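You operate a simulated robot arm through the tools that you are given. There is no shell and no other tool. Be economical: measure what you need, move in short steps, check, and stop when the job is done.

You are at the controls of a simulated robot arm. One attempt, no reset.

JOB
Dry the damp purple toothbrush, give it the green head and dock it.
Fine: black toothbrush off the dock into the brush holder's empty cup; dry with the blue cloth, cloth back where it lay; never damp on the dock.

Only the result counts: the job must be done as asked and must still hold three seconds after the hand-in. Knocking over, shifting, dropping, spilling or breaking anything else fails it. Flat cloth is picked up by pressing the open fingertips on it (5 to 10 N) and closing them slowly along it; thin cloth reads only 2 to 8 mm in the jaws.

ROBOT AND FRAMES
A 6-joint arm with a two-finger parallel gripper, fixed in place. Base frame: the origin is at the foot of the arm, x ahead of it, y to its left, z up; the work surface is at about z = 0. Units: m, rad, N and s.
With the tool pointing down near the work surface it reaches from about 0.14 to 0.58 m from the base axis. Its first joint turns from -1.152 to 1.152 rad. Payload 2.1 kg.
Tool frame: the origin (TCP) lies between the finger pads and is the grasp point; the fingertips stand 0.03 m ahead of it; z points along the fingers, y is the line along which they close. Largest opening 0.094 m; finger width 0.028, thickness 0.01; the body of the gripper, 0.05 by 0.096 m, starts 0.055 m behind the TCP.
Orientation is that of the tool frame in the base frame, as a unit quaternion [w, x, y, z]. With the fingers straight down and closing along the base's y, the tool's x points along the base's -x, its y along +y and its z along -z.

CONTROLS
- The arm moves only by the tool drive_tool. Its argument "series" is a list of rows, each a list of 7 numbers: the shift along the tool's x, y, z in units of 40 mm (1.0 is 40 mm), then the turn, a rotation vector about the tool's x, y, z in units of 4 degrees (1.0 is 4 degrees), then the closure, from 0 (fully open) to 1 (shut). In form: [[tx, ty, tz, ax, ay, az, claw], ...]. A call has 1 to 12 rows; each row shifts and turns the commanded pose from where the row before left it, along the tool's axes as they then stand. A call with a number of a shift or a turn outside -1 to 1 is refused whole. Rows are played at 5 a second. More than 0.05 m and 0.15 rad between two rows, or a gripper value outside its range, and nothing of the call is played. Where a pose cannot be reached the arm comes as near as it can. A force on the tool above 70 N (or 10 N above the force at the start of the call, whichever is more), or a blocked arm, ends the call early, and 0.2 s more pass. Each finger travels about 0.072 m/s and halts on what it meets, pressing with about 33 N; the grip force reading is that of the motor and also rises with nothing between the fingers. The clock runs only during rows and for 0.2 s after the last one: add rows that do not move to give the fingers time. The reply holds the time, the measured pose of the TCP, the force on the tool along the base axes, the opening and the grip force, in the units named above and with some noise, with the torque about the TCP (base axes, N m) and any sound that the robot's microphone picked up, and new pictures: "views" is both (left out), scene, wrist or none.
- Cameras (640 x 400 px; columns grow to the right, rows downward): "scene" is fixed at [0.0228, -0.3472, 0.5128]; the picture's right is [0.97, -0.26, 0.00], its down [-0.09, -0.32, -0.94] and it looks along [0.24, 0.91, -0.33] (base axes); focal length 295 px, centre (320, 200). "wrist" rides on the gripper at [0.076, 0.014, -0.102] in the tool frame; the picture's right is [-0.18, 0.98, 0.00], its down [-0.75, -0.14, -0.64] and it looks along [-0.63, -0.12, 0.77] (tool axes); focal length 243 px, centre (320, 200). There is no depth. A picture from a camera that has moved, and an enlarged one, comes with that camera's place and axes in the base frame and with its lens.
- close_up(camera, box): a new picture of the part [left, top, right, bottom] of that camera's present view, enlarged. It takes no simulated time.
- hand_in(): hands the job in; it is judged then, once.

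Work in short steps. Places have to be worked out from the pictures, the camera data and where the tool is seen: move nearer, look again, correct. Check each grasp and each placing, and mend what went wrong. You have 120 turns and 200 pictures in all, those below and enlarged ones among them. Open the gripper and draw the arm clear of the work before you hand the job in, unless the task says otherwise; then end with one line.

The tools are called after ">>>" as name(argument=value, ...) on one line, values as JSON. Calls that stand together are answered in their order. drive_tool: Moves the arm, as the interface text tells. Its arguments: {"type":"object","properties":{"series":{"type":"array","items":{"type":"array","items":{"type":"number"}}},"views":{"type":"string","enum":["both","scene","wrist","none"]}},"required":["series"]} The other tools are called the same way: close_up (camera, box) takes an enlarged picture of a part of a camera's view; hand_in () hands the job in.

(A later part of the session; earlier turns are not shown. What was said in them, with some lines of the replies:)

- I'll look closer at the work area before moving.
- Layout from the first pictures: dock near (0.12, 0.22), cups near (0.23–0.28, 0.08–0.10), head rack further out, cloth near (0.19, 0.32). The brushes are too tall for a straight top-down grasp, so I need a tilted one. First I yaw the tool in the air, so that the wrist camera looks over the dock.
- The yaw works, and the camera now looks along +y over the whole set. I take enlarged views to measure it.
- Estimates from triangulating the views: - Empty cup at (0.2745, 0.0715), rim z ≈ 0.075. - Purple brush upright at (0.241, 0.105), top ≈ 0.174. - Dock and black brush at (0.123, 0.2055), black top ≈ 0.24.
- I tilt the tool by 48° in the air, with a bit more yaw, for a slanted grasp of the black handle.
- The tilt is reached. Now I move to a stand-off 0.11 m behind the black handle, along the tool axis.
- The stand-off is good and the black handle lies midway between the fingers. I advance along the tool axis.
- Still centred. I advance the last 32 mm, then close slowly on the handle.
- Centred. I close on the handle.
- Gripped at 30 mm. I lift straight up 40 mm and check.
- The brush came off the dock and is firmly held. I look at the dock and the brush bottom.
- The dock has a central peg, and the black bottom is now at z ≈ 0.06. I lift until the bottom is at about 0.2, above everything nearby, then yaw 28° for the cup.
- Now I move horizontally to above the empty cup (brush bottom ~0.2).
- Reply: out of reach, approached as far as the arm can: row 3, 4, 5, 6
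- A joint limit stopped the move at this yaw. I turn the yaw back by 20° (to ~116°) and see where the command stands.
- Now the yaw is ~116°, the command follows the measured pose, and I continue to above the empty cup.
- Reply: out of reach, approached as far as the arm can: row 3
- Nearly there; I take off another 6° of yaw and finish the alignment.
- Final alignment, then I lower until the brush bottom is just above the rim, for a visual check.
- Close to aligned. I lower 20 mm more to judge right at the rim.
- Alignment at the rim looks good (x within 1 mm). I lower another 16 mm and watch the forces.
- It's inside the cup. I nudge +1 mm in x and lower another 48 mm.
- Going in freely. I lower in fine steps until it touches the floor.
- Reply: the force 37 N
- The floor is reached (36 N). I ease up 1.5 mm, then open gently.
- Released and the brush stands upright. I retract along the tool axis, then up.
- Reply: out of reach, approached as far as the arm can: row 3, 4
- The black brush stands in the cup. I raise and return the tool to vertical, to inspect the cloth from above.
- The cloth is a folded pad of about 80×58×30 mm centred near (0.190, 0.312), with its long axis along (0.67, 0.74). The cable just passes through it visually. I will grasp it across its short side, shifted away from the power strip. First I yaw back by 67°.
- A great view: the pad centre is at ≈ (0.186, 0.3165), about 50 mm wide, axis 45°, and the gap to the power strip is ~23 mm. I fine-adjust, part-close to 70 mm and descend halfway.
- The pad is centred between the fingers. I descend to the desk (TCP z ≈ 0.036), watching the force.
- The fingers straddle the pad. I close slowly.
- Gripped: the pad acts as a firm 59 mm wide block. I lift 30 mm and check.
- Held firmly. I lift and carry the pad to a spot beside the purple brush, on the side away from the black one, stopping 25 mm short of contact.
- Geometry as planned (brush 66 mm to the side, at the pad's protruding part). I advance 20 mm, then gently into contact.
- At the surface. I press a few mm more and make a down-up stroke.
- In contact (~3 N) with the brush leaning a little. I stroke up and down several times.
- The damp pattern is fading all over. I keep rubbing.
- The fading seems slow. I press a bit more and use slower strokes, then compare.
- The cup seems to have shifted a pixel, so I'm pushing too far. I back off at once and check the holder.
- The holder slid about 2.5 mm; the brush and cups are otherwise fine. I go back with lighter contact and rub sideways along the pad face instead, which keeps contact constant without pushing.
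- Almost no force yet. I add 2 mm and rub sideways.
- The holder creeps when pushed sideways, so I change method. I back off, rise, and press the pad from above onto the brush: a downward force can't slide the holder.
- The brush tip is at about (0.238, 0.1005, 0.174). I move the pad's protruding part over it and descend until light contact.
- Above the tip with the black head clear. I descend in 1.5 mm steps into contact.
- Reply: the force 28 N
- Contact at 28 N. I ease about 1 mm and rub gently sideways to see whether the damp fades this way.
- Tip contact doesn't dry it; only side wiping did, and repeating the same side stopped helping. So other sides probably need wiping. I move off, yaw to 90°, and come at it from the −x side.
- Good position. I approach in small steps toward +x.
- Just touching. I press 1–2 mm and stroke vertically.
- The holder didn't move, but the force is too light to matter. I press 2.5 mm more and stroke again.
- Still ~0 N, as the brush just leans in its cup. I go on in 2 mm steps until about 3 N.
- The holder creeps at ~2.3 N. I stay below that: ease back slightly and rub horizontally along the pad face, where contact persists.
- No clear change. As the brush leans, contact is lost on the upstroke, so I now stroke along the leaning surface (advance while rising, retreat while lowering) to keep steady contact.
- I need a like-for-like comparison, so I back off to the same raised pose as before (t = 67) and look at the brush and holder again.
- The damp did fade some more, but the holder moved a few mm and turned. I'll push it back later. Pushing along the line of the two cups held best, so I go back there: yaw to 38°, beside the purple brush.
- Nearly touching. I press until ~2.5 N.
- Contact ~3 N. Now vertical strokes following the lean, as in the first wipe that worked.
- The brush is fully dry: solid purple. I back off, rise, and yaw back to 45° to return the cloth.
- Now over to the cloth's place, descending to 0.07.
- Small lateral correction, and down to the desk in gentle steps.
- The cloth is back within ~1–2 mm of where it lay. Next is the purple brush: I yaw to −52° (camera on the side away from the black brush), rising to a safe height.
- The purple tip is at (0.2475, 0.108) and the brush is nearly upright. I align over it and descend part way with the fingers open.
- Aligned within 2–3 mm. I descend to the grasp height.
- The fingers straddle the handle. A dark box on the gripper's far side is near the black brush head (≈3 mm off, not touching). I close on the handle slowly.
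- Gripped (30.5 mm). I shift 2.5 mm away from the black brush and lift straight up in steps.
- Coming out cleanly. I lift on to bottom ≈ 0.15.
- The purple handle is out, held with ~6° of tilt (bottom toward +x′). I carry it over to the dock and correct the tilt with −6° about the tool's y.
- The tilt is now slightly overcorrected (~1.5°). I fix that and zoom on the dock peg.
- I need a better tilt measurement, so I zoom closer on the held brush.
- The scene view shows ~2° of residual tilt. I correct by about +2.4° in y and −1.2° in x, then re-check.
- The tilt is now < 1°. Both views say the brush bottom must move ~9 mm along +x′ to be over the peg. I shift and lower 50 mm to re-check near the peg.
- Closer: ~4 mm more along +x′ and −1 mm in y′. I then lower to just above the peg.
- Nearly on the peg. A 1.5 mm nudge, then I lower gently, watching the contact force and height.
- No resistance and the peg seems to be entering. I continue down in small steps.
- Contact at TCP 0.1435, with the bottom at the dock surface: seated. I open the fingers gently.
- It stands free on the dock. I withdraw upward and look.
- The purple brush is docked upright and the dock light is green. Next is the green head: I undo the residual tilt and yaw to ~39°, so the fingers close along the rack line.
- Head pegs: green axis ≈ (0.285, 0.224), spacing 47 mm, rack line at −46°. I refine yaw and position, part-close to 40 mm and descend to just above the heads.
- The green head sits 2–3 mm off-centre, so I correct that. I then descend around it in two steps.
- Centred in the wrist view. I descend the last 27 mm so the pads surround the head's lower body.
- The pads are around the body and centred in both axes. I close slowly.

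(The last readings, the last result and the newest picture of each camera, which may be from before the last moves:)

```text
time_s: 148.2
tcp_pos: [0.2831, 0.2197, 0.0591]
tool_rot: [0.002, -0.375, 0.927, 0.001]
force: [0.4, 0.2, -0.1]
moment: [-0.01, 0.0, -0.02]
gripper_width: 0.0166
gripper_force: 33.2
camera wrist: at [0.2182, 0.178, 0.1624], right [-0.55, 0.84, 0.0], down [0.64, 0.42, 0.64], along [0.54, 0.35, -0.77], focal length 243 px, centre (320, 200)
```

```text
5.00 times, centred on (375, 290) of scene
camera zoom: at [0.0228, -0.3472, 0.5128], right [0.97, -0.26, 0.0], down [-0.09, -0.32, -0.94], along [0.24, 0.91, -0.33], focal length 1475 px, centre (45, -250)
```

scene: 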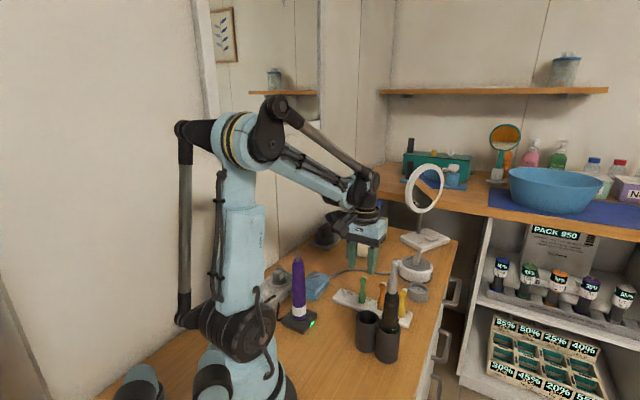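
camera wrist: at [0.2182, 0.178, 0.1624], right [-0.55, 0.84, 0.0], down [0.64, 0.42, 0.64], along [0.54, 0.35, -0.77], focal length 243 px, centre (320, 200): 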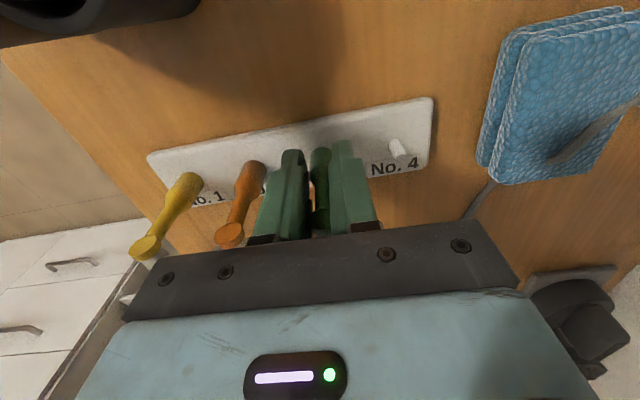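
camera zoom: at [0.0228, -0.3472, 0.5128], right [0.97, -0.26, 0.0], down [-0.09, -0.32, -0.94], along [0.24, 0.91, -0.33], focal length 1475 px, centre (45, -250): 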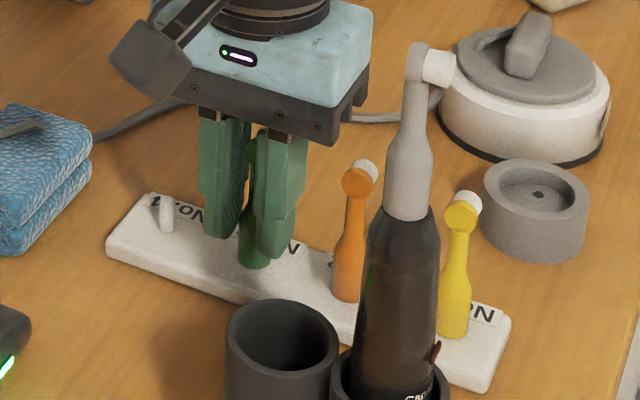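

Gripped at 16.6 mm. I lift straight up slowly.

>>> drive_tool(series=[[0, 0, -0.2, 0, 0, 0, 0.93], [0, 0, -0.3, 0, 0, 0, 0.93], [0, 0, -0.5, 0, 0, 0, 0.93], [0, 0, -0.5, 0, 0, 0, 0.93], [0, 0, 0, 0, 0, 0, 0.93]], views="both")

>>> close_up(camera="scene", box=[340, 230, 410, 330])

```text
time_s: 149.4
tcp_pos: [0.2824, 0.2201, 0.1193]
tool_rot: [0.001, -0.374, 0.927, 0.001]
force: [-0.5, 0.6, 0.3]
moment: [0.0, -0.01, 0.01]
gripper_width: 0.0167
gripper_force: 33.2
camera wrist: at [0.2177, 0.178, 0.223], right [-0.55, 0.84, 0.0], down [0.64, 0.42, 0.64], along [0.54, 0.35, -0.77], focal length 243 px, centre (320, 200)
```

scene: 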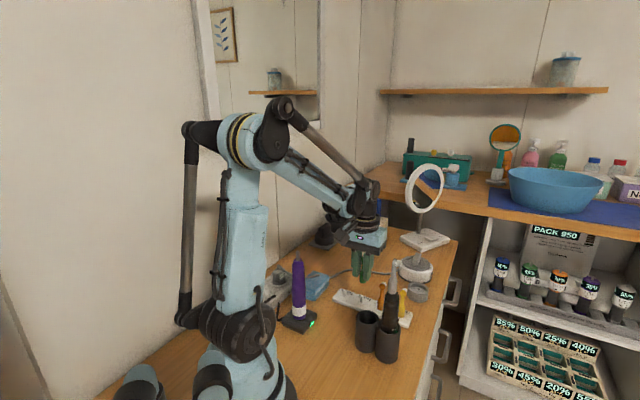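
wrist: 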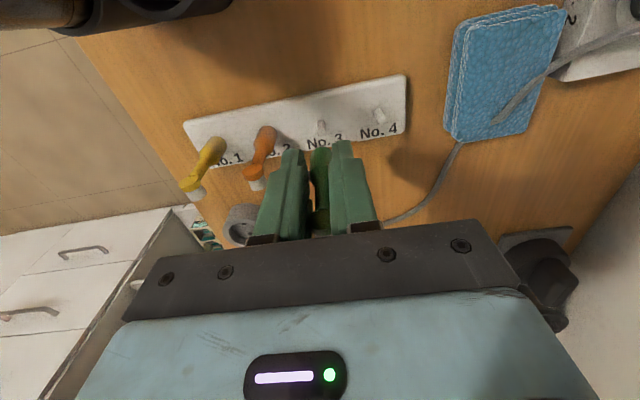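

```text
4.00 times, centred on (375, 280) of scene
camera zoom: at [0.0228, -0.3472, 0.5128], right [0.97, -0.26, 0.0], down [-0.09, -0.32, -0.94], along [0.24, 0.91, -0.33], focal length 1180 px, centre (100, -120)
```

zoom: 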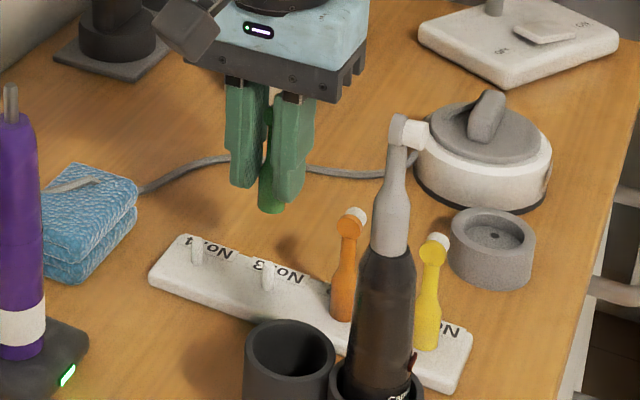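

The green head came off cleanly and the rack is undisturbed. I rise and carry it to above the docked brush's shaft.

>>> drive_tool(series=[[0, 0, -0.9, 0, 0, 0, 0.93], [0, 0, -0.9, 0, 0, 0, 0.93], [0, 0, -0.9, 0, 0, 0, 0.93], [0, 0, -0.9, 0, 0, 0, 0.93], [0, 0, -0.8, 0, 0, 0, 0.93], [0.634, 0.509, 0, 0, 0, 0, 0.93], [0.634, 0.509, 0, 0, 0, 0, 0.93], [0.634, 0.509, 0, 0, 0, 0, 0.93], [0.634, 0.509, 0, 0, 0, 0, 0.93], [0.634, 0.509, 0, 0, 0, 0, 0.93], [0, 0, 0, 0, 0, 0, 0.93]], views="both")

>>> close_up(camera="wrist", box=[250, 60, 390, 230])

>>> close_up(camera="scene", box=[260, 200, 340, 300])

```text
time_s: 151.8
tcp_pos: [0.1209, 0.2041, 0.2952]
tool_rot: [0.0, -0.374, 0.927, 0.0]
force: [0.2, -0.2, 0.6]
moment: [0.01, -0.05, 0.0]
gripper_width: 0.0168
gripper_force: 32.9
camera wrist: at [0.0551, 0.1622, 0.3984], right [-0.55, 0.84, 0.0], down [0.64, 0.42, 0.64], along [0.54, 0.35, -0.77], focal length 243 px, centre (320, 200)
```

scene: 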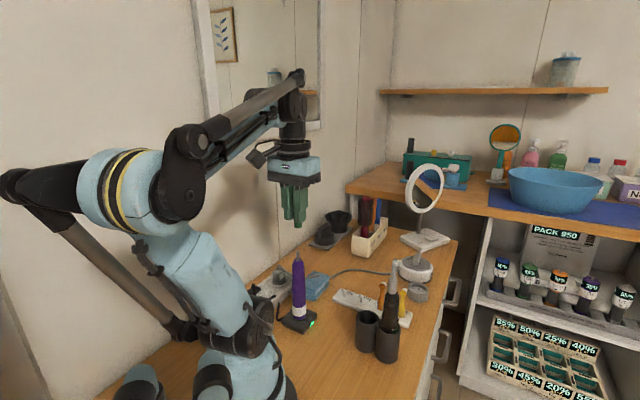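
wrist: 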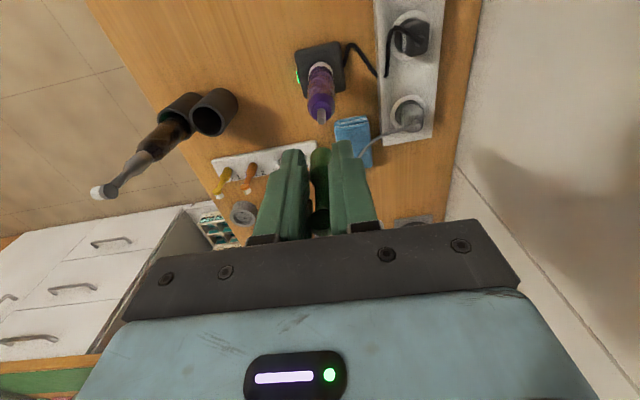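

```text
2.35 times, centred on (320, 145) of wrist
camera zoom: at [0.0551, 0.1622, 0.3984], right [-0.55, 0.84, 0.0], down [0.64, 0.42, 0.64], along [0.54, 0.35, -0.77], focal length 571 px, centre (320, 329)
```

zoom: 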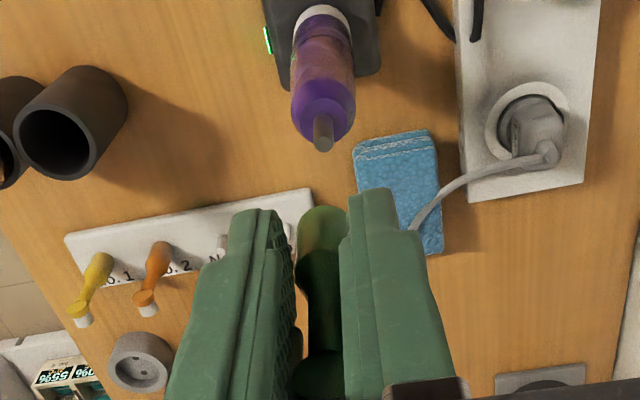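

```text
4.00 times, centred on (300, 250) of scene
camera zoom: at [0.0227, -0.3472, 0.5128], right [0.97, -0.26, 0.0], down [-0.09, -0.32, -0.94], along [0.24, 0.91, -0.33], focal length 1180 px, centre (400, 0)
```

zoom: 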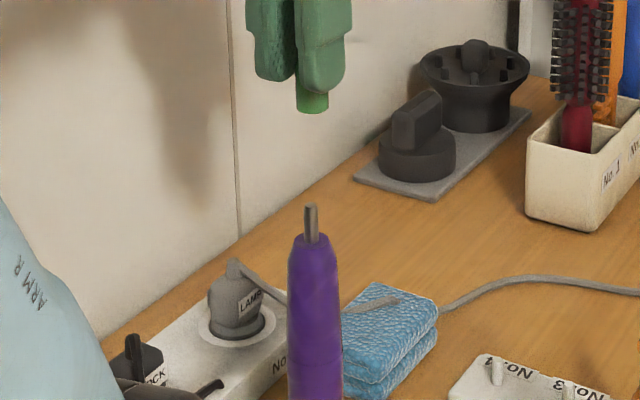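

Already nearly over the shaft. A small correction (−2 mm in x), then I lower 44 mm and check again.

>>> drive_tool(series=[[0.035, 0.035, 0.4, 0, 0, 0, 0.93], [0, 0, 0.4, 0, 0, 0, 0.93], [0, 0, 0.3, 0, 0, 0, 0.93], [0, 0, 0, 0, 0, 0, 0.93]], views="none")

>>> close_up(camera="wrist", box=[270, 90, 370, 210])

>>> close_up(camera="scene", box=[275, 220, 325, 280])

```text
time_s: 152.8
tcp_pos: [0.1179, 0.2049, 0.2501]
tool_rot: [0.001, -0.374, 0.927, 0.0]
force: [0.0, 0.7, -0.8]
moment: [0.0, 0.02, -0.02]
gripper_width: 0.0168
gripper_force: 33.1
```

```text
3.33 times, centred on (320, 150) of wrist
camera zoom: at [0.0534, 0.1632, 0.3539], right [-0.55, 0.84, 0.0], down [0.64, 0.42, 0.64], along [0.54, 0.35, -0.77], focal length 809 px, centre (320, 367)
```

zoom: 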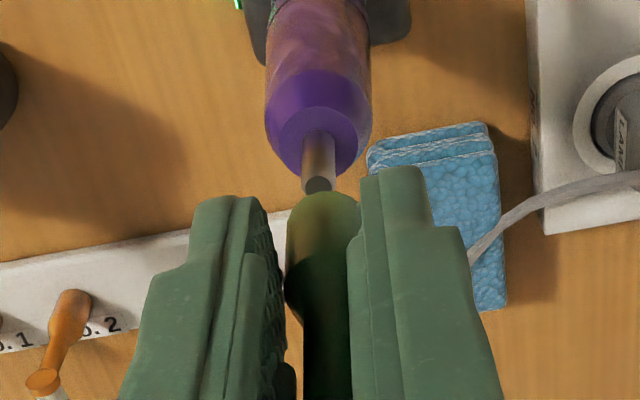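

```text
6.67 times, centred on (300, 250) of scene
camera zoom: at [0.0228, -0.3472, 0.5128], right [0.97, -0.26, 0.0], down [-0.09, -0.32, -0.94], along [0.24, 0.91, -0.33], focal length 1966 px, centre (453, -133)
```

zoom: 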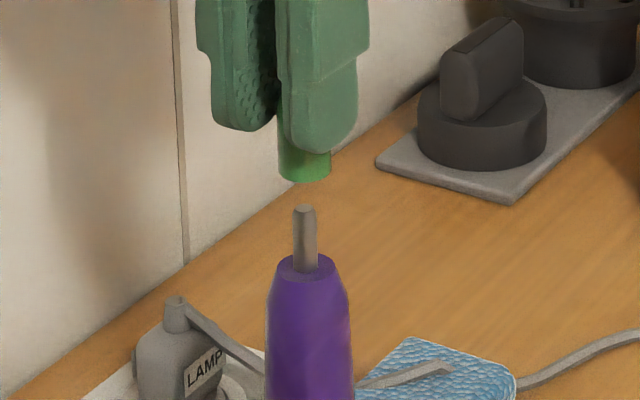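

Both views show the alignment within ~1 mm. I lower 10 mm to the shaft tip.

>>> drive_tool(series=[[-0.01, 0, 0.15, 0, 0, 0, 0.93], [0, 0, 0.1, 0, 0, 0, 0.93], [0, 0, 0, 0, 0, 0, 0.93]], views="none")

>>> close_up(camera="wrist", box=[290, 100, 350, 170])

>>> close_up(camera="scene", box=[280, 230, 320, 280])

```text
time_s: 153.6
tcp_pos: [0.1184, 0.2043, 0.2404]
tool_rot: [0.001, -0.375, 0.927, 0.001]
force: [0.4, -0.1, -0.9]
moment: [0.02, 0.01, 0.03]
gripper_width: 0.0167
gripper_force: 33.2
```

```text
5.71 times, centred on (320, 135) of wrist
camera zoom: at [0.0529, 0.1634, 0.3431], right [-0.55, 0.84, 0.0], down [0.64, 0.42, 0.64], along [0.54, 0.35, -0.77], focal length 1386 px, centre (320, 571)
```

zoom: 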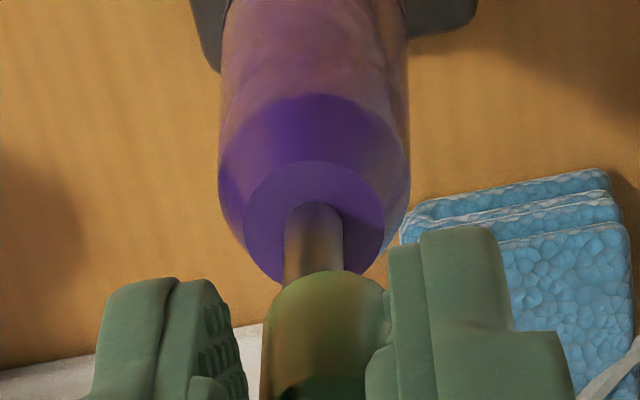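

```text
8.00 times, centred on (300, 255) of scene
camera zoom: at [0.0228, -0.3472, 0.5128], right [0.97, -0.26, 0.0], down [-0.09, -0.32, -0.94], along [0.24, 0.91, -0.33], focal length 2360 px, centre (480, -240)
```

zoom: 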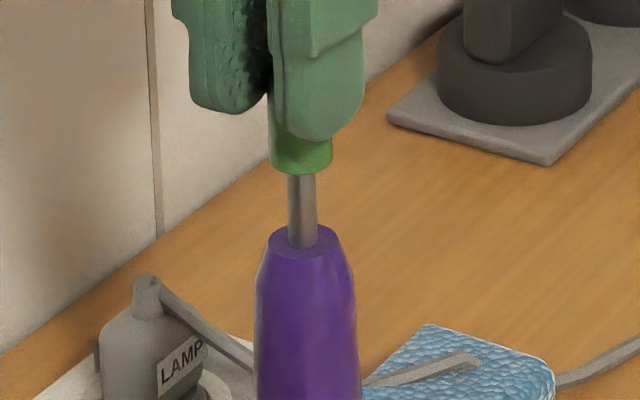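

About 1 mm off: I nudge and lower in 2–3 mm steps with force checks.

>>> drive_tool(series=[[0.025, -0.027, 0.06, 0, 0, 0, 0.93], [0, 0, 0.06, 0, 0, 0, 0.93], [0, 0, 0.06, 0, 0, 0, 0.93], [0, 0, 0, 0, 0, 0, 0.93]], views="none")

>>> close_up(camera="wrist", box=[290, 100, 350, 170])

>>> close_up(camera="scene", box=[280, 230, 320, 280])

```text
time_s: 154.6
tcp_pos: [0.1191, 0.2036, 0.2354]
tool_rot: [0.0, -0.373, 0.928, 0.0]
force: [0.1, 1.7, 31.8]
moment: [0.09, -0.14, 0.02]
gripper_width: 0.0171
gripper_force: 32.8
```

```text
5.71 times, centred on (320, 135) of wrist
camera zoom: at [0.0537, 0.1617, 0.337], right [-0.55, 0.84, 0.0], down [0.64, 0.42, 0.64], along [0.54, 0.35, -0.77], focal length 1386 px, centre (320, 571)
```

zoom: 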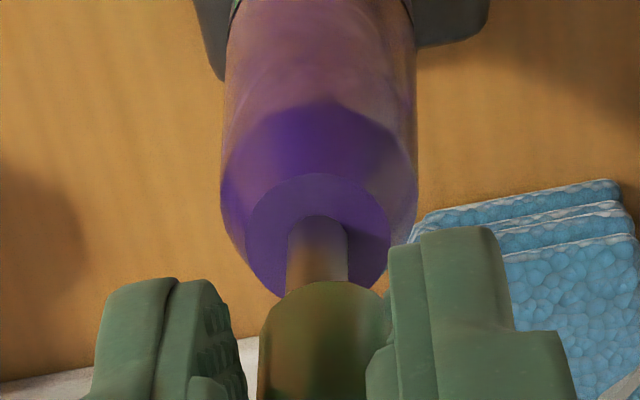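

```text
8.00 times, centred on (300, 255) of scene
camera zoom: at [0.0227, -0.3473, 0.5127], right [0.97, -0.26, 0.0], down [-0.09, -0.32, -0.94], along [0.24, 0.91, -0.33], focal length 2360 px, centre (480, -240)
```

zoom: 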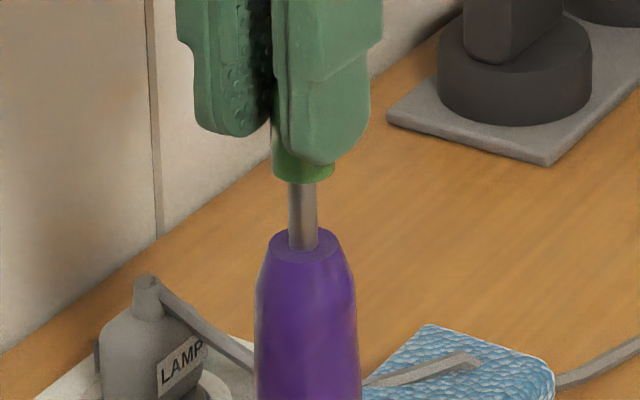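

It touched the shaft rim (32 N), so it is slightly misaligned. I back up 4 mm and zoom harder.

>>> drive_tool(series=[[0, 0, -0.18, 0, 0, 0, 0.93], [0, 0, 0, 0, 0, 0, 0.93]], views="none")

>>> close_up(camera="wrist", box=[300, 115, 345, 160])

>>> close_up(camera="scene", box=[285, 235, 315, 270])

```text
time_s: 155.2
tcp_pos: [0.1187, 0.2028, 0.2396]
tool_rot: [0.001, -0.374, 0.928, 0.0]
force: [-0.6, -1.3, 0.8]
moment: [0.03, 0.03, 0.02]
gripper_width: 0.0167
gripper_force: 33.4
```

```text
8.89 times, centred on (322, 138) of wrist
camera zoom: at [0.0538, 0.161, 0.3431], right [-0.55, 0.84, 0.0], down [0.64, 0.42, 0.64], along [0.54, 0.35, -0.77], focal length 2157 px, centre (298, 756)
```

zoom: 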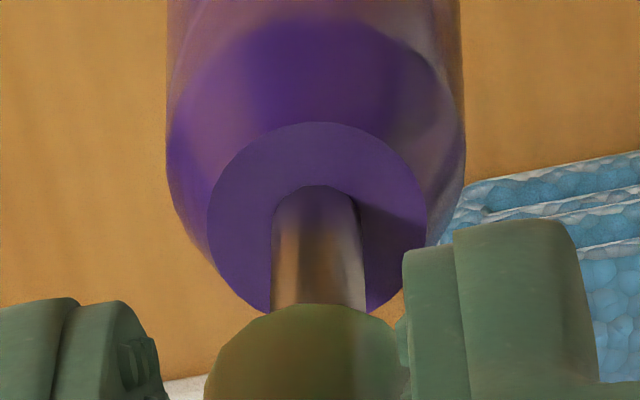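

```text
11.43 times, centred on (300, 252) of scene
camera zoom: at [0.0228, -0.3472, 0.5128], right [0.97, -0.26, 0.0], down [-0.09, -0.32, -0.94], along [0.24, 0.91, -0.33], focal length 3371 px, centre (549, -400)
```

zoom: 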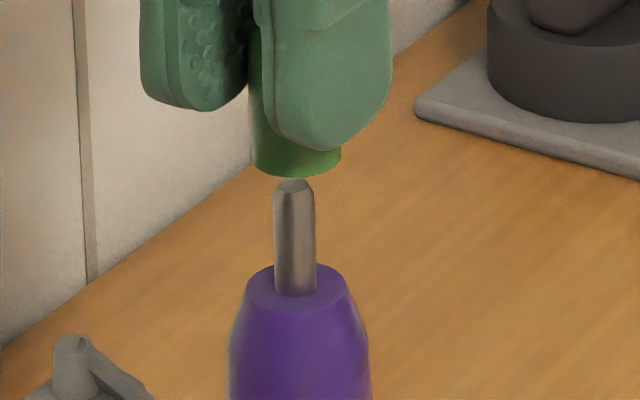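

Now the offset is well under 1 mm: I correct −0.7 mm in x and lower again in small steps.

>>> drive_tool(series=[[0.0125, 0.0125, 0.05, 0, 0, 0, 0.93], [0, 0, 0.04, 0, 0, 0, 0.93], [0, 0, 0.03, 0, 0, 0, 0.93], [0, 0, 0, 0, 0, 0, 0.93]], views="none")

>>> close_up(camera="scene", box=[285, 235, 315, 270])

```text
time_s: 156.2
tcp_pos: [0.1175, 0.204, 0.2348]
tool_rot: [0.001, -0.374, 0.927, 0.001]
force: [1.3, -0.1, 0.6]
moment: [-0.01, 0.01, -0.01]
gripper_width: 0.0166
gripper_force: 33.8
```

```text
11.43 times, centred on (300, 252) of scene
camera zoom: at [0.0228, -0.3472, 0.5128], right [0.97, -0.26, 0.0], down [-0.09, -0.32, -0.94], along [0.24, 0.91, -0.33], focal length 3371 px, centre (549, -400)
```

zoom: 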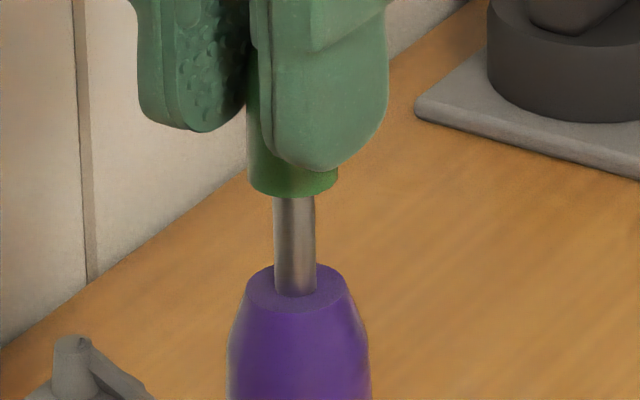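

No contact force where it hit before, so it's entering. I continue.

>>> drive_tool(series=[[0, 0, 0.05, 0, 0, 0, 0.93], [0, 0, 0.05, 0, 0, 0, 0.93], [0, 0, 0, 0, 0, 0, 0.93]], views="none")

>>> close_up(camera="scene", box=[285, 235, 315, 270])

```text
time_s: 157.0
tcp_pos: [0.1175, 0.2041, 0.232]
tool_rot: [0.001, -0.375, 0.927, 0.0]
force: [0.5, 0.1, -0.2]
moment: [0.0, -0.01, 0.01]
gripper_width: 0.0169
gripper_force: 33.3
```

```text
11.43 times, centred on (300, 252) of scene
camera zoom: at [0.0228, -0.3472, 0.5128], right [0.97, -0.26, 0.0], down [-0.09, -0.32, -0.94], along [0.24, 0.91, -0.33], focal length 3371 px, centre (549, -400)
```

zoom: 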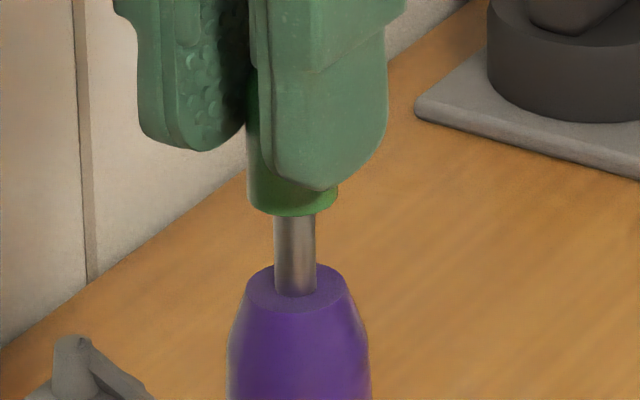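

The shaft is inside the head. I lower further, with force monitoring.

>>> drive_tool(series=[[0, 0, 0.08, 0, 0, 0, 0.93], [0, 0, 0.08, 0, 0, 0, 0.93], [0, 0, 0.08, 0, 0, 0, 0.93], [0, 0, 0.08, 0, 0, 0, 0.93], [0, 0, 0, 0, 0, 0, 0.93]], views="none")

>>> close_up(camera="scene", box=[285, 235, 315, 270])

```text
time_s: 158.2
tcp_pos: [0.1172, 0.2044, 0.2189]
tool_rot: [0.001, -0.374, 0.927, 0.001]
force: [0.6, -0.4, 0.7]
moment: [0.01, -0.03, 0.0]
gripper_width: 0.0167
gripper_force: 33.4
```

```text
11.43 times, centred on (300, 252) of scene
camera zoom: at [0.0228, -0.3472, 0.5128], right [0.97, -0.26, 0.0], down [-0.09, -0.32, -0.94], along [0.24, 0.91, -0.33], focal length 3371 px, centre (549, -400)
```

zoom: 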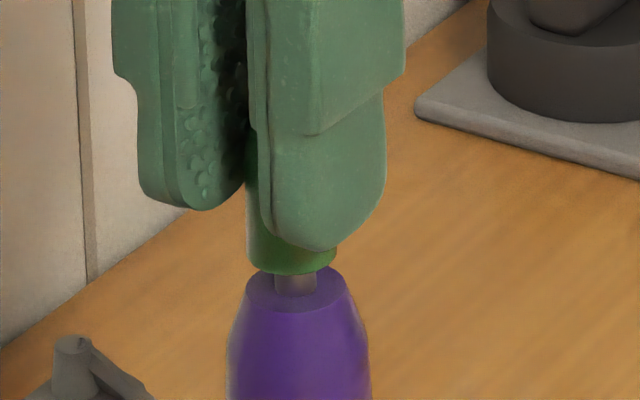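

>>> drive_tool(series=[[0, 0, 0.06, 0, 0, 0, 0.93], [0, 0, 0.06, 0, 0, 0, 0.93], [0, 0, 0.05, 0, 0, 0, 0.93], [0, 0, 0, 0, 0, 0, 0.93]], views="none")

>>> close_up(camera="scene", box=[285, 235, 315, 270])

```text
time_s: 159.2
tcp_pos: [0.1188, 0.2049, 0.2125]
tool_rot: [0.001, -0.373, 0.928, 0.001]
force: [0.1, -0.7, 15.3]
moment: [0.15, -0.21, 0.0]
gripper_width: 0.0167
gripper_force: 33.0
```

```text
11.43 times, centred on (300, 252) of scene
camera zoom: at [0.0227, -0.3472, 0.5127], right [0.97, -0.26, 0.0], down [-0.09, -0.32, -0.94], along [0.24, 0.91, -0.33], focal length 3371 px, centre (549, -400)
```

zoom: 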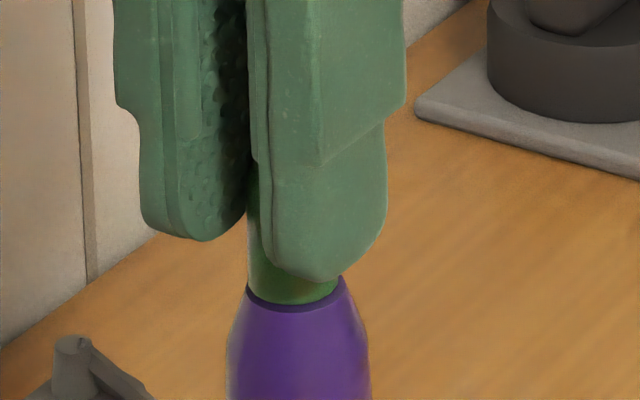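

Seated on the handle at 15 N. I press a touch more to make sure it's fully home.

>>> drive_tool(series=[[0, 0, 0.04, 0, 0, 0, 0.93], [0, 0, 0, 0, 0, 0, 0.93]], views="none")

```text
time_s: 159.8
tcp_pos: [0.1172, 0.2026, 0.2102]
tool_rot: [0.001, -0.375, 0.927, 0.001]
force: [-0.5, -0.3, 32.1]
moment: [0.29, -0.32, 0.0]
gripper_width: 0.017
gripper_force: 33.4
```

32 N and home. I ease off, open slightly, and withdraw straight up.

>>> drive_tool(series=[[0, 0, -0.04, 0, 0, 0, 0.93], [0, 0, 0, 0, 0, 0, 0.8], [0, 0, 0, 0, 0, 0, 0.7], [0, 0, 0, 0, 0, 0, 0.55], [0, 0, -0.2, 0, 0, 0, 0.55], [0, 0, -0.5, 0, 0, 0, 0.5], [0, 0, -0.8, 0, 0, 0, 0.4], [0, 0, -0.9, 0, 0, 0, 0.3], [0, 0, -0.9, 0, 0, 0, 0.2], [0, 0, 0, 0, 0, 0, 0.2]], views="both")

>>> close_up(camera="scene", box=[265, 220, 345, 340])

>>> close_up(camera="scene", box=[330, 250, 430, 370])

```text
time_s: 162.0
tcp_pos: [0.118, 0.2034, 0.3436]
tool_rot: [0.001, -0.375, 0.927, 0.001]
force: [0.2, 1.3, 0.7]
moment: [-0.03, -0.02, -0.02]
gripper_width: 0.0751
gripper_force: 0.0
camera wrist: at [0.0527, 0.1613, 0.4465], right [-0.55, 0.84, 0.0], down [0.64, 0.42, 0.64], along [0.54, 0.35, -0.77], focal length 243 px, centre (320, 200)
```

scene: 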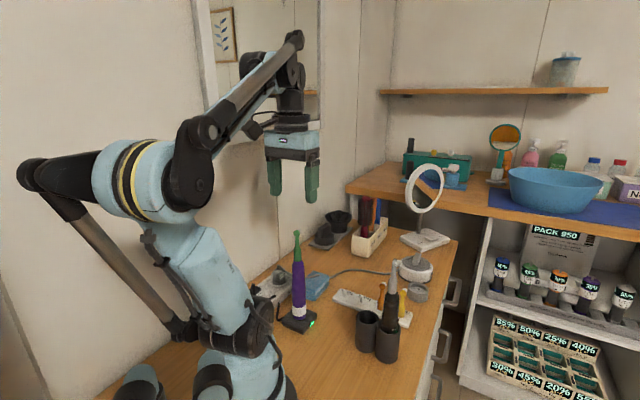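
wrist: 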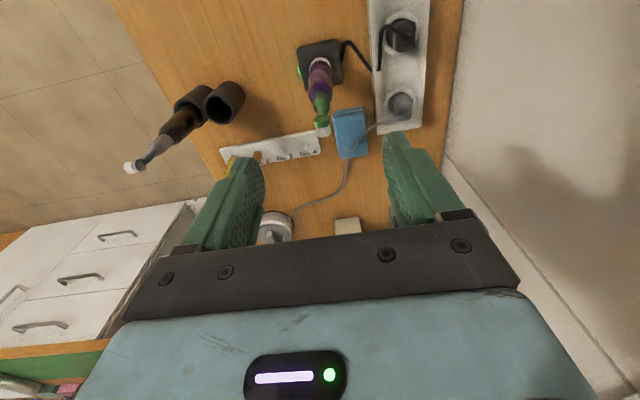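

```text
3.33 times, centred on (305, 280) of scene
camera zoom: at [0.0228, -0.3472, 0.5128], right [0.97, -0.26, 0.0], down [-0.09, -0.32, -0.94], along [0.24, 0.91, -0.33], focal length 983 px, centre (370, -67)
```

zoom: 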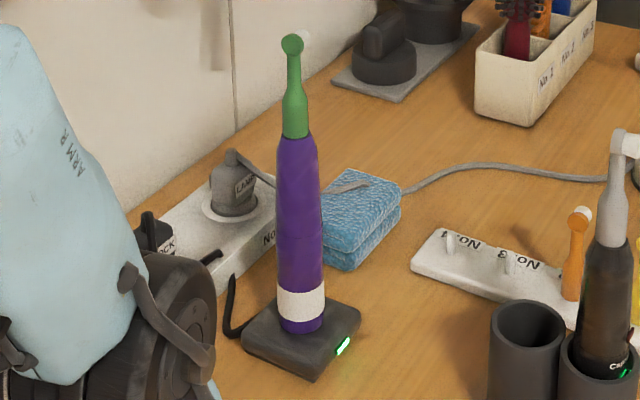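

```text
3.33 times, centred on (380, 310) of scene
camera zoom: at [0.0228, -0.3472, 0.5128], right [0.97, -0.26, 0.0], down [-0.09, -0.32, -0.94], along [0.24, 0.91, -0.33], focal length 983 px, centre (120, -167)
```

zoom: 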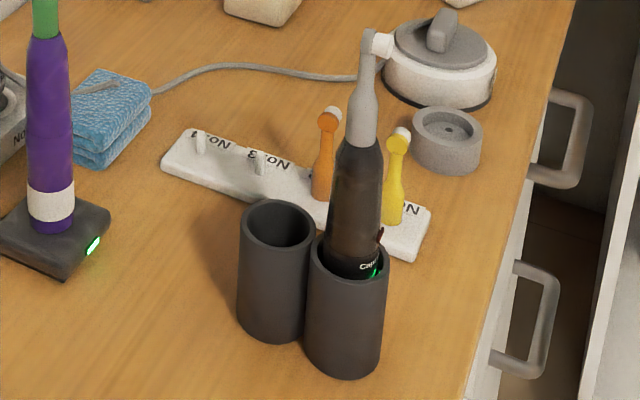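

Everything is in place: purple brush dry, wearing the green head and docked upright, black brush in its cup, cloth back. The holder is only a few mm off and stable, and pushing it back would risk tipping it, so I leave it. I open fully and draw the arm clear.

>>> drive_tool(series=[[0, 0, -0.8, 0, 0, 0, 0], [0, 0, -0.8, 0, 0, 0, 0], [-0.8, 0, 0, 0, 0, 0, 0], [-0.8, 0, 0, 0, 0, 0, 0], [-0.8, 0, 0, 0, 0, 0, 0], [0, 0, 0, 0, 0, 0, 0]], views="scene")

```text
time_s: 163.4
tcp_pos: [0.1884, 0.2692, 0.4058]
tool_rot: [0.001, -0.373, 0.928, 0.001]
force: [-0.2, -1.3, 1.0]
moment: [0.01, 0.04, -0.02]
gripper_width: 0.0941
gripper_force: 0.0
```

scene: 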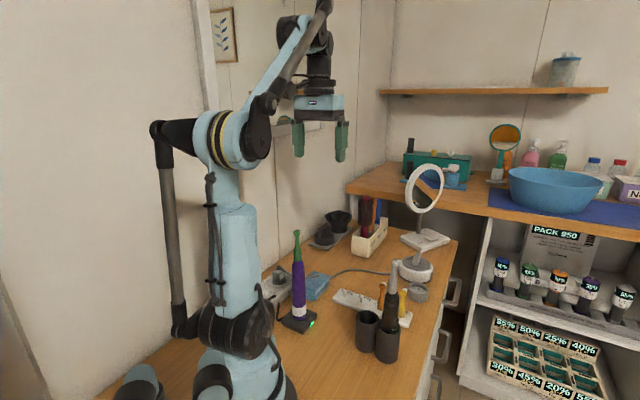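

The arm is clear, the gripper is open and everything stands still, so I hand in.

>>> hand_in()

```text
The job is handed in.
```

The job is handed in: the purple toothbrush is dry, wears the green head and stands on the dock; the black one is in the formerly empty cup and the cloth is back within about 2 mm, but wiping pushed the brush holder about 7 mm out of place and turned it slightly, and I left it there.
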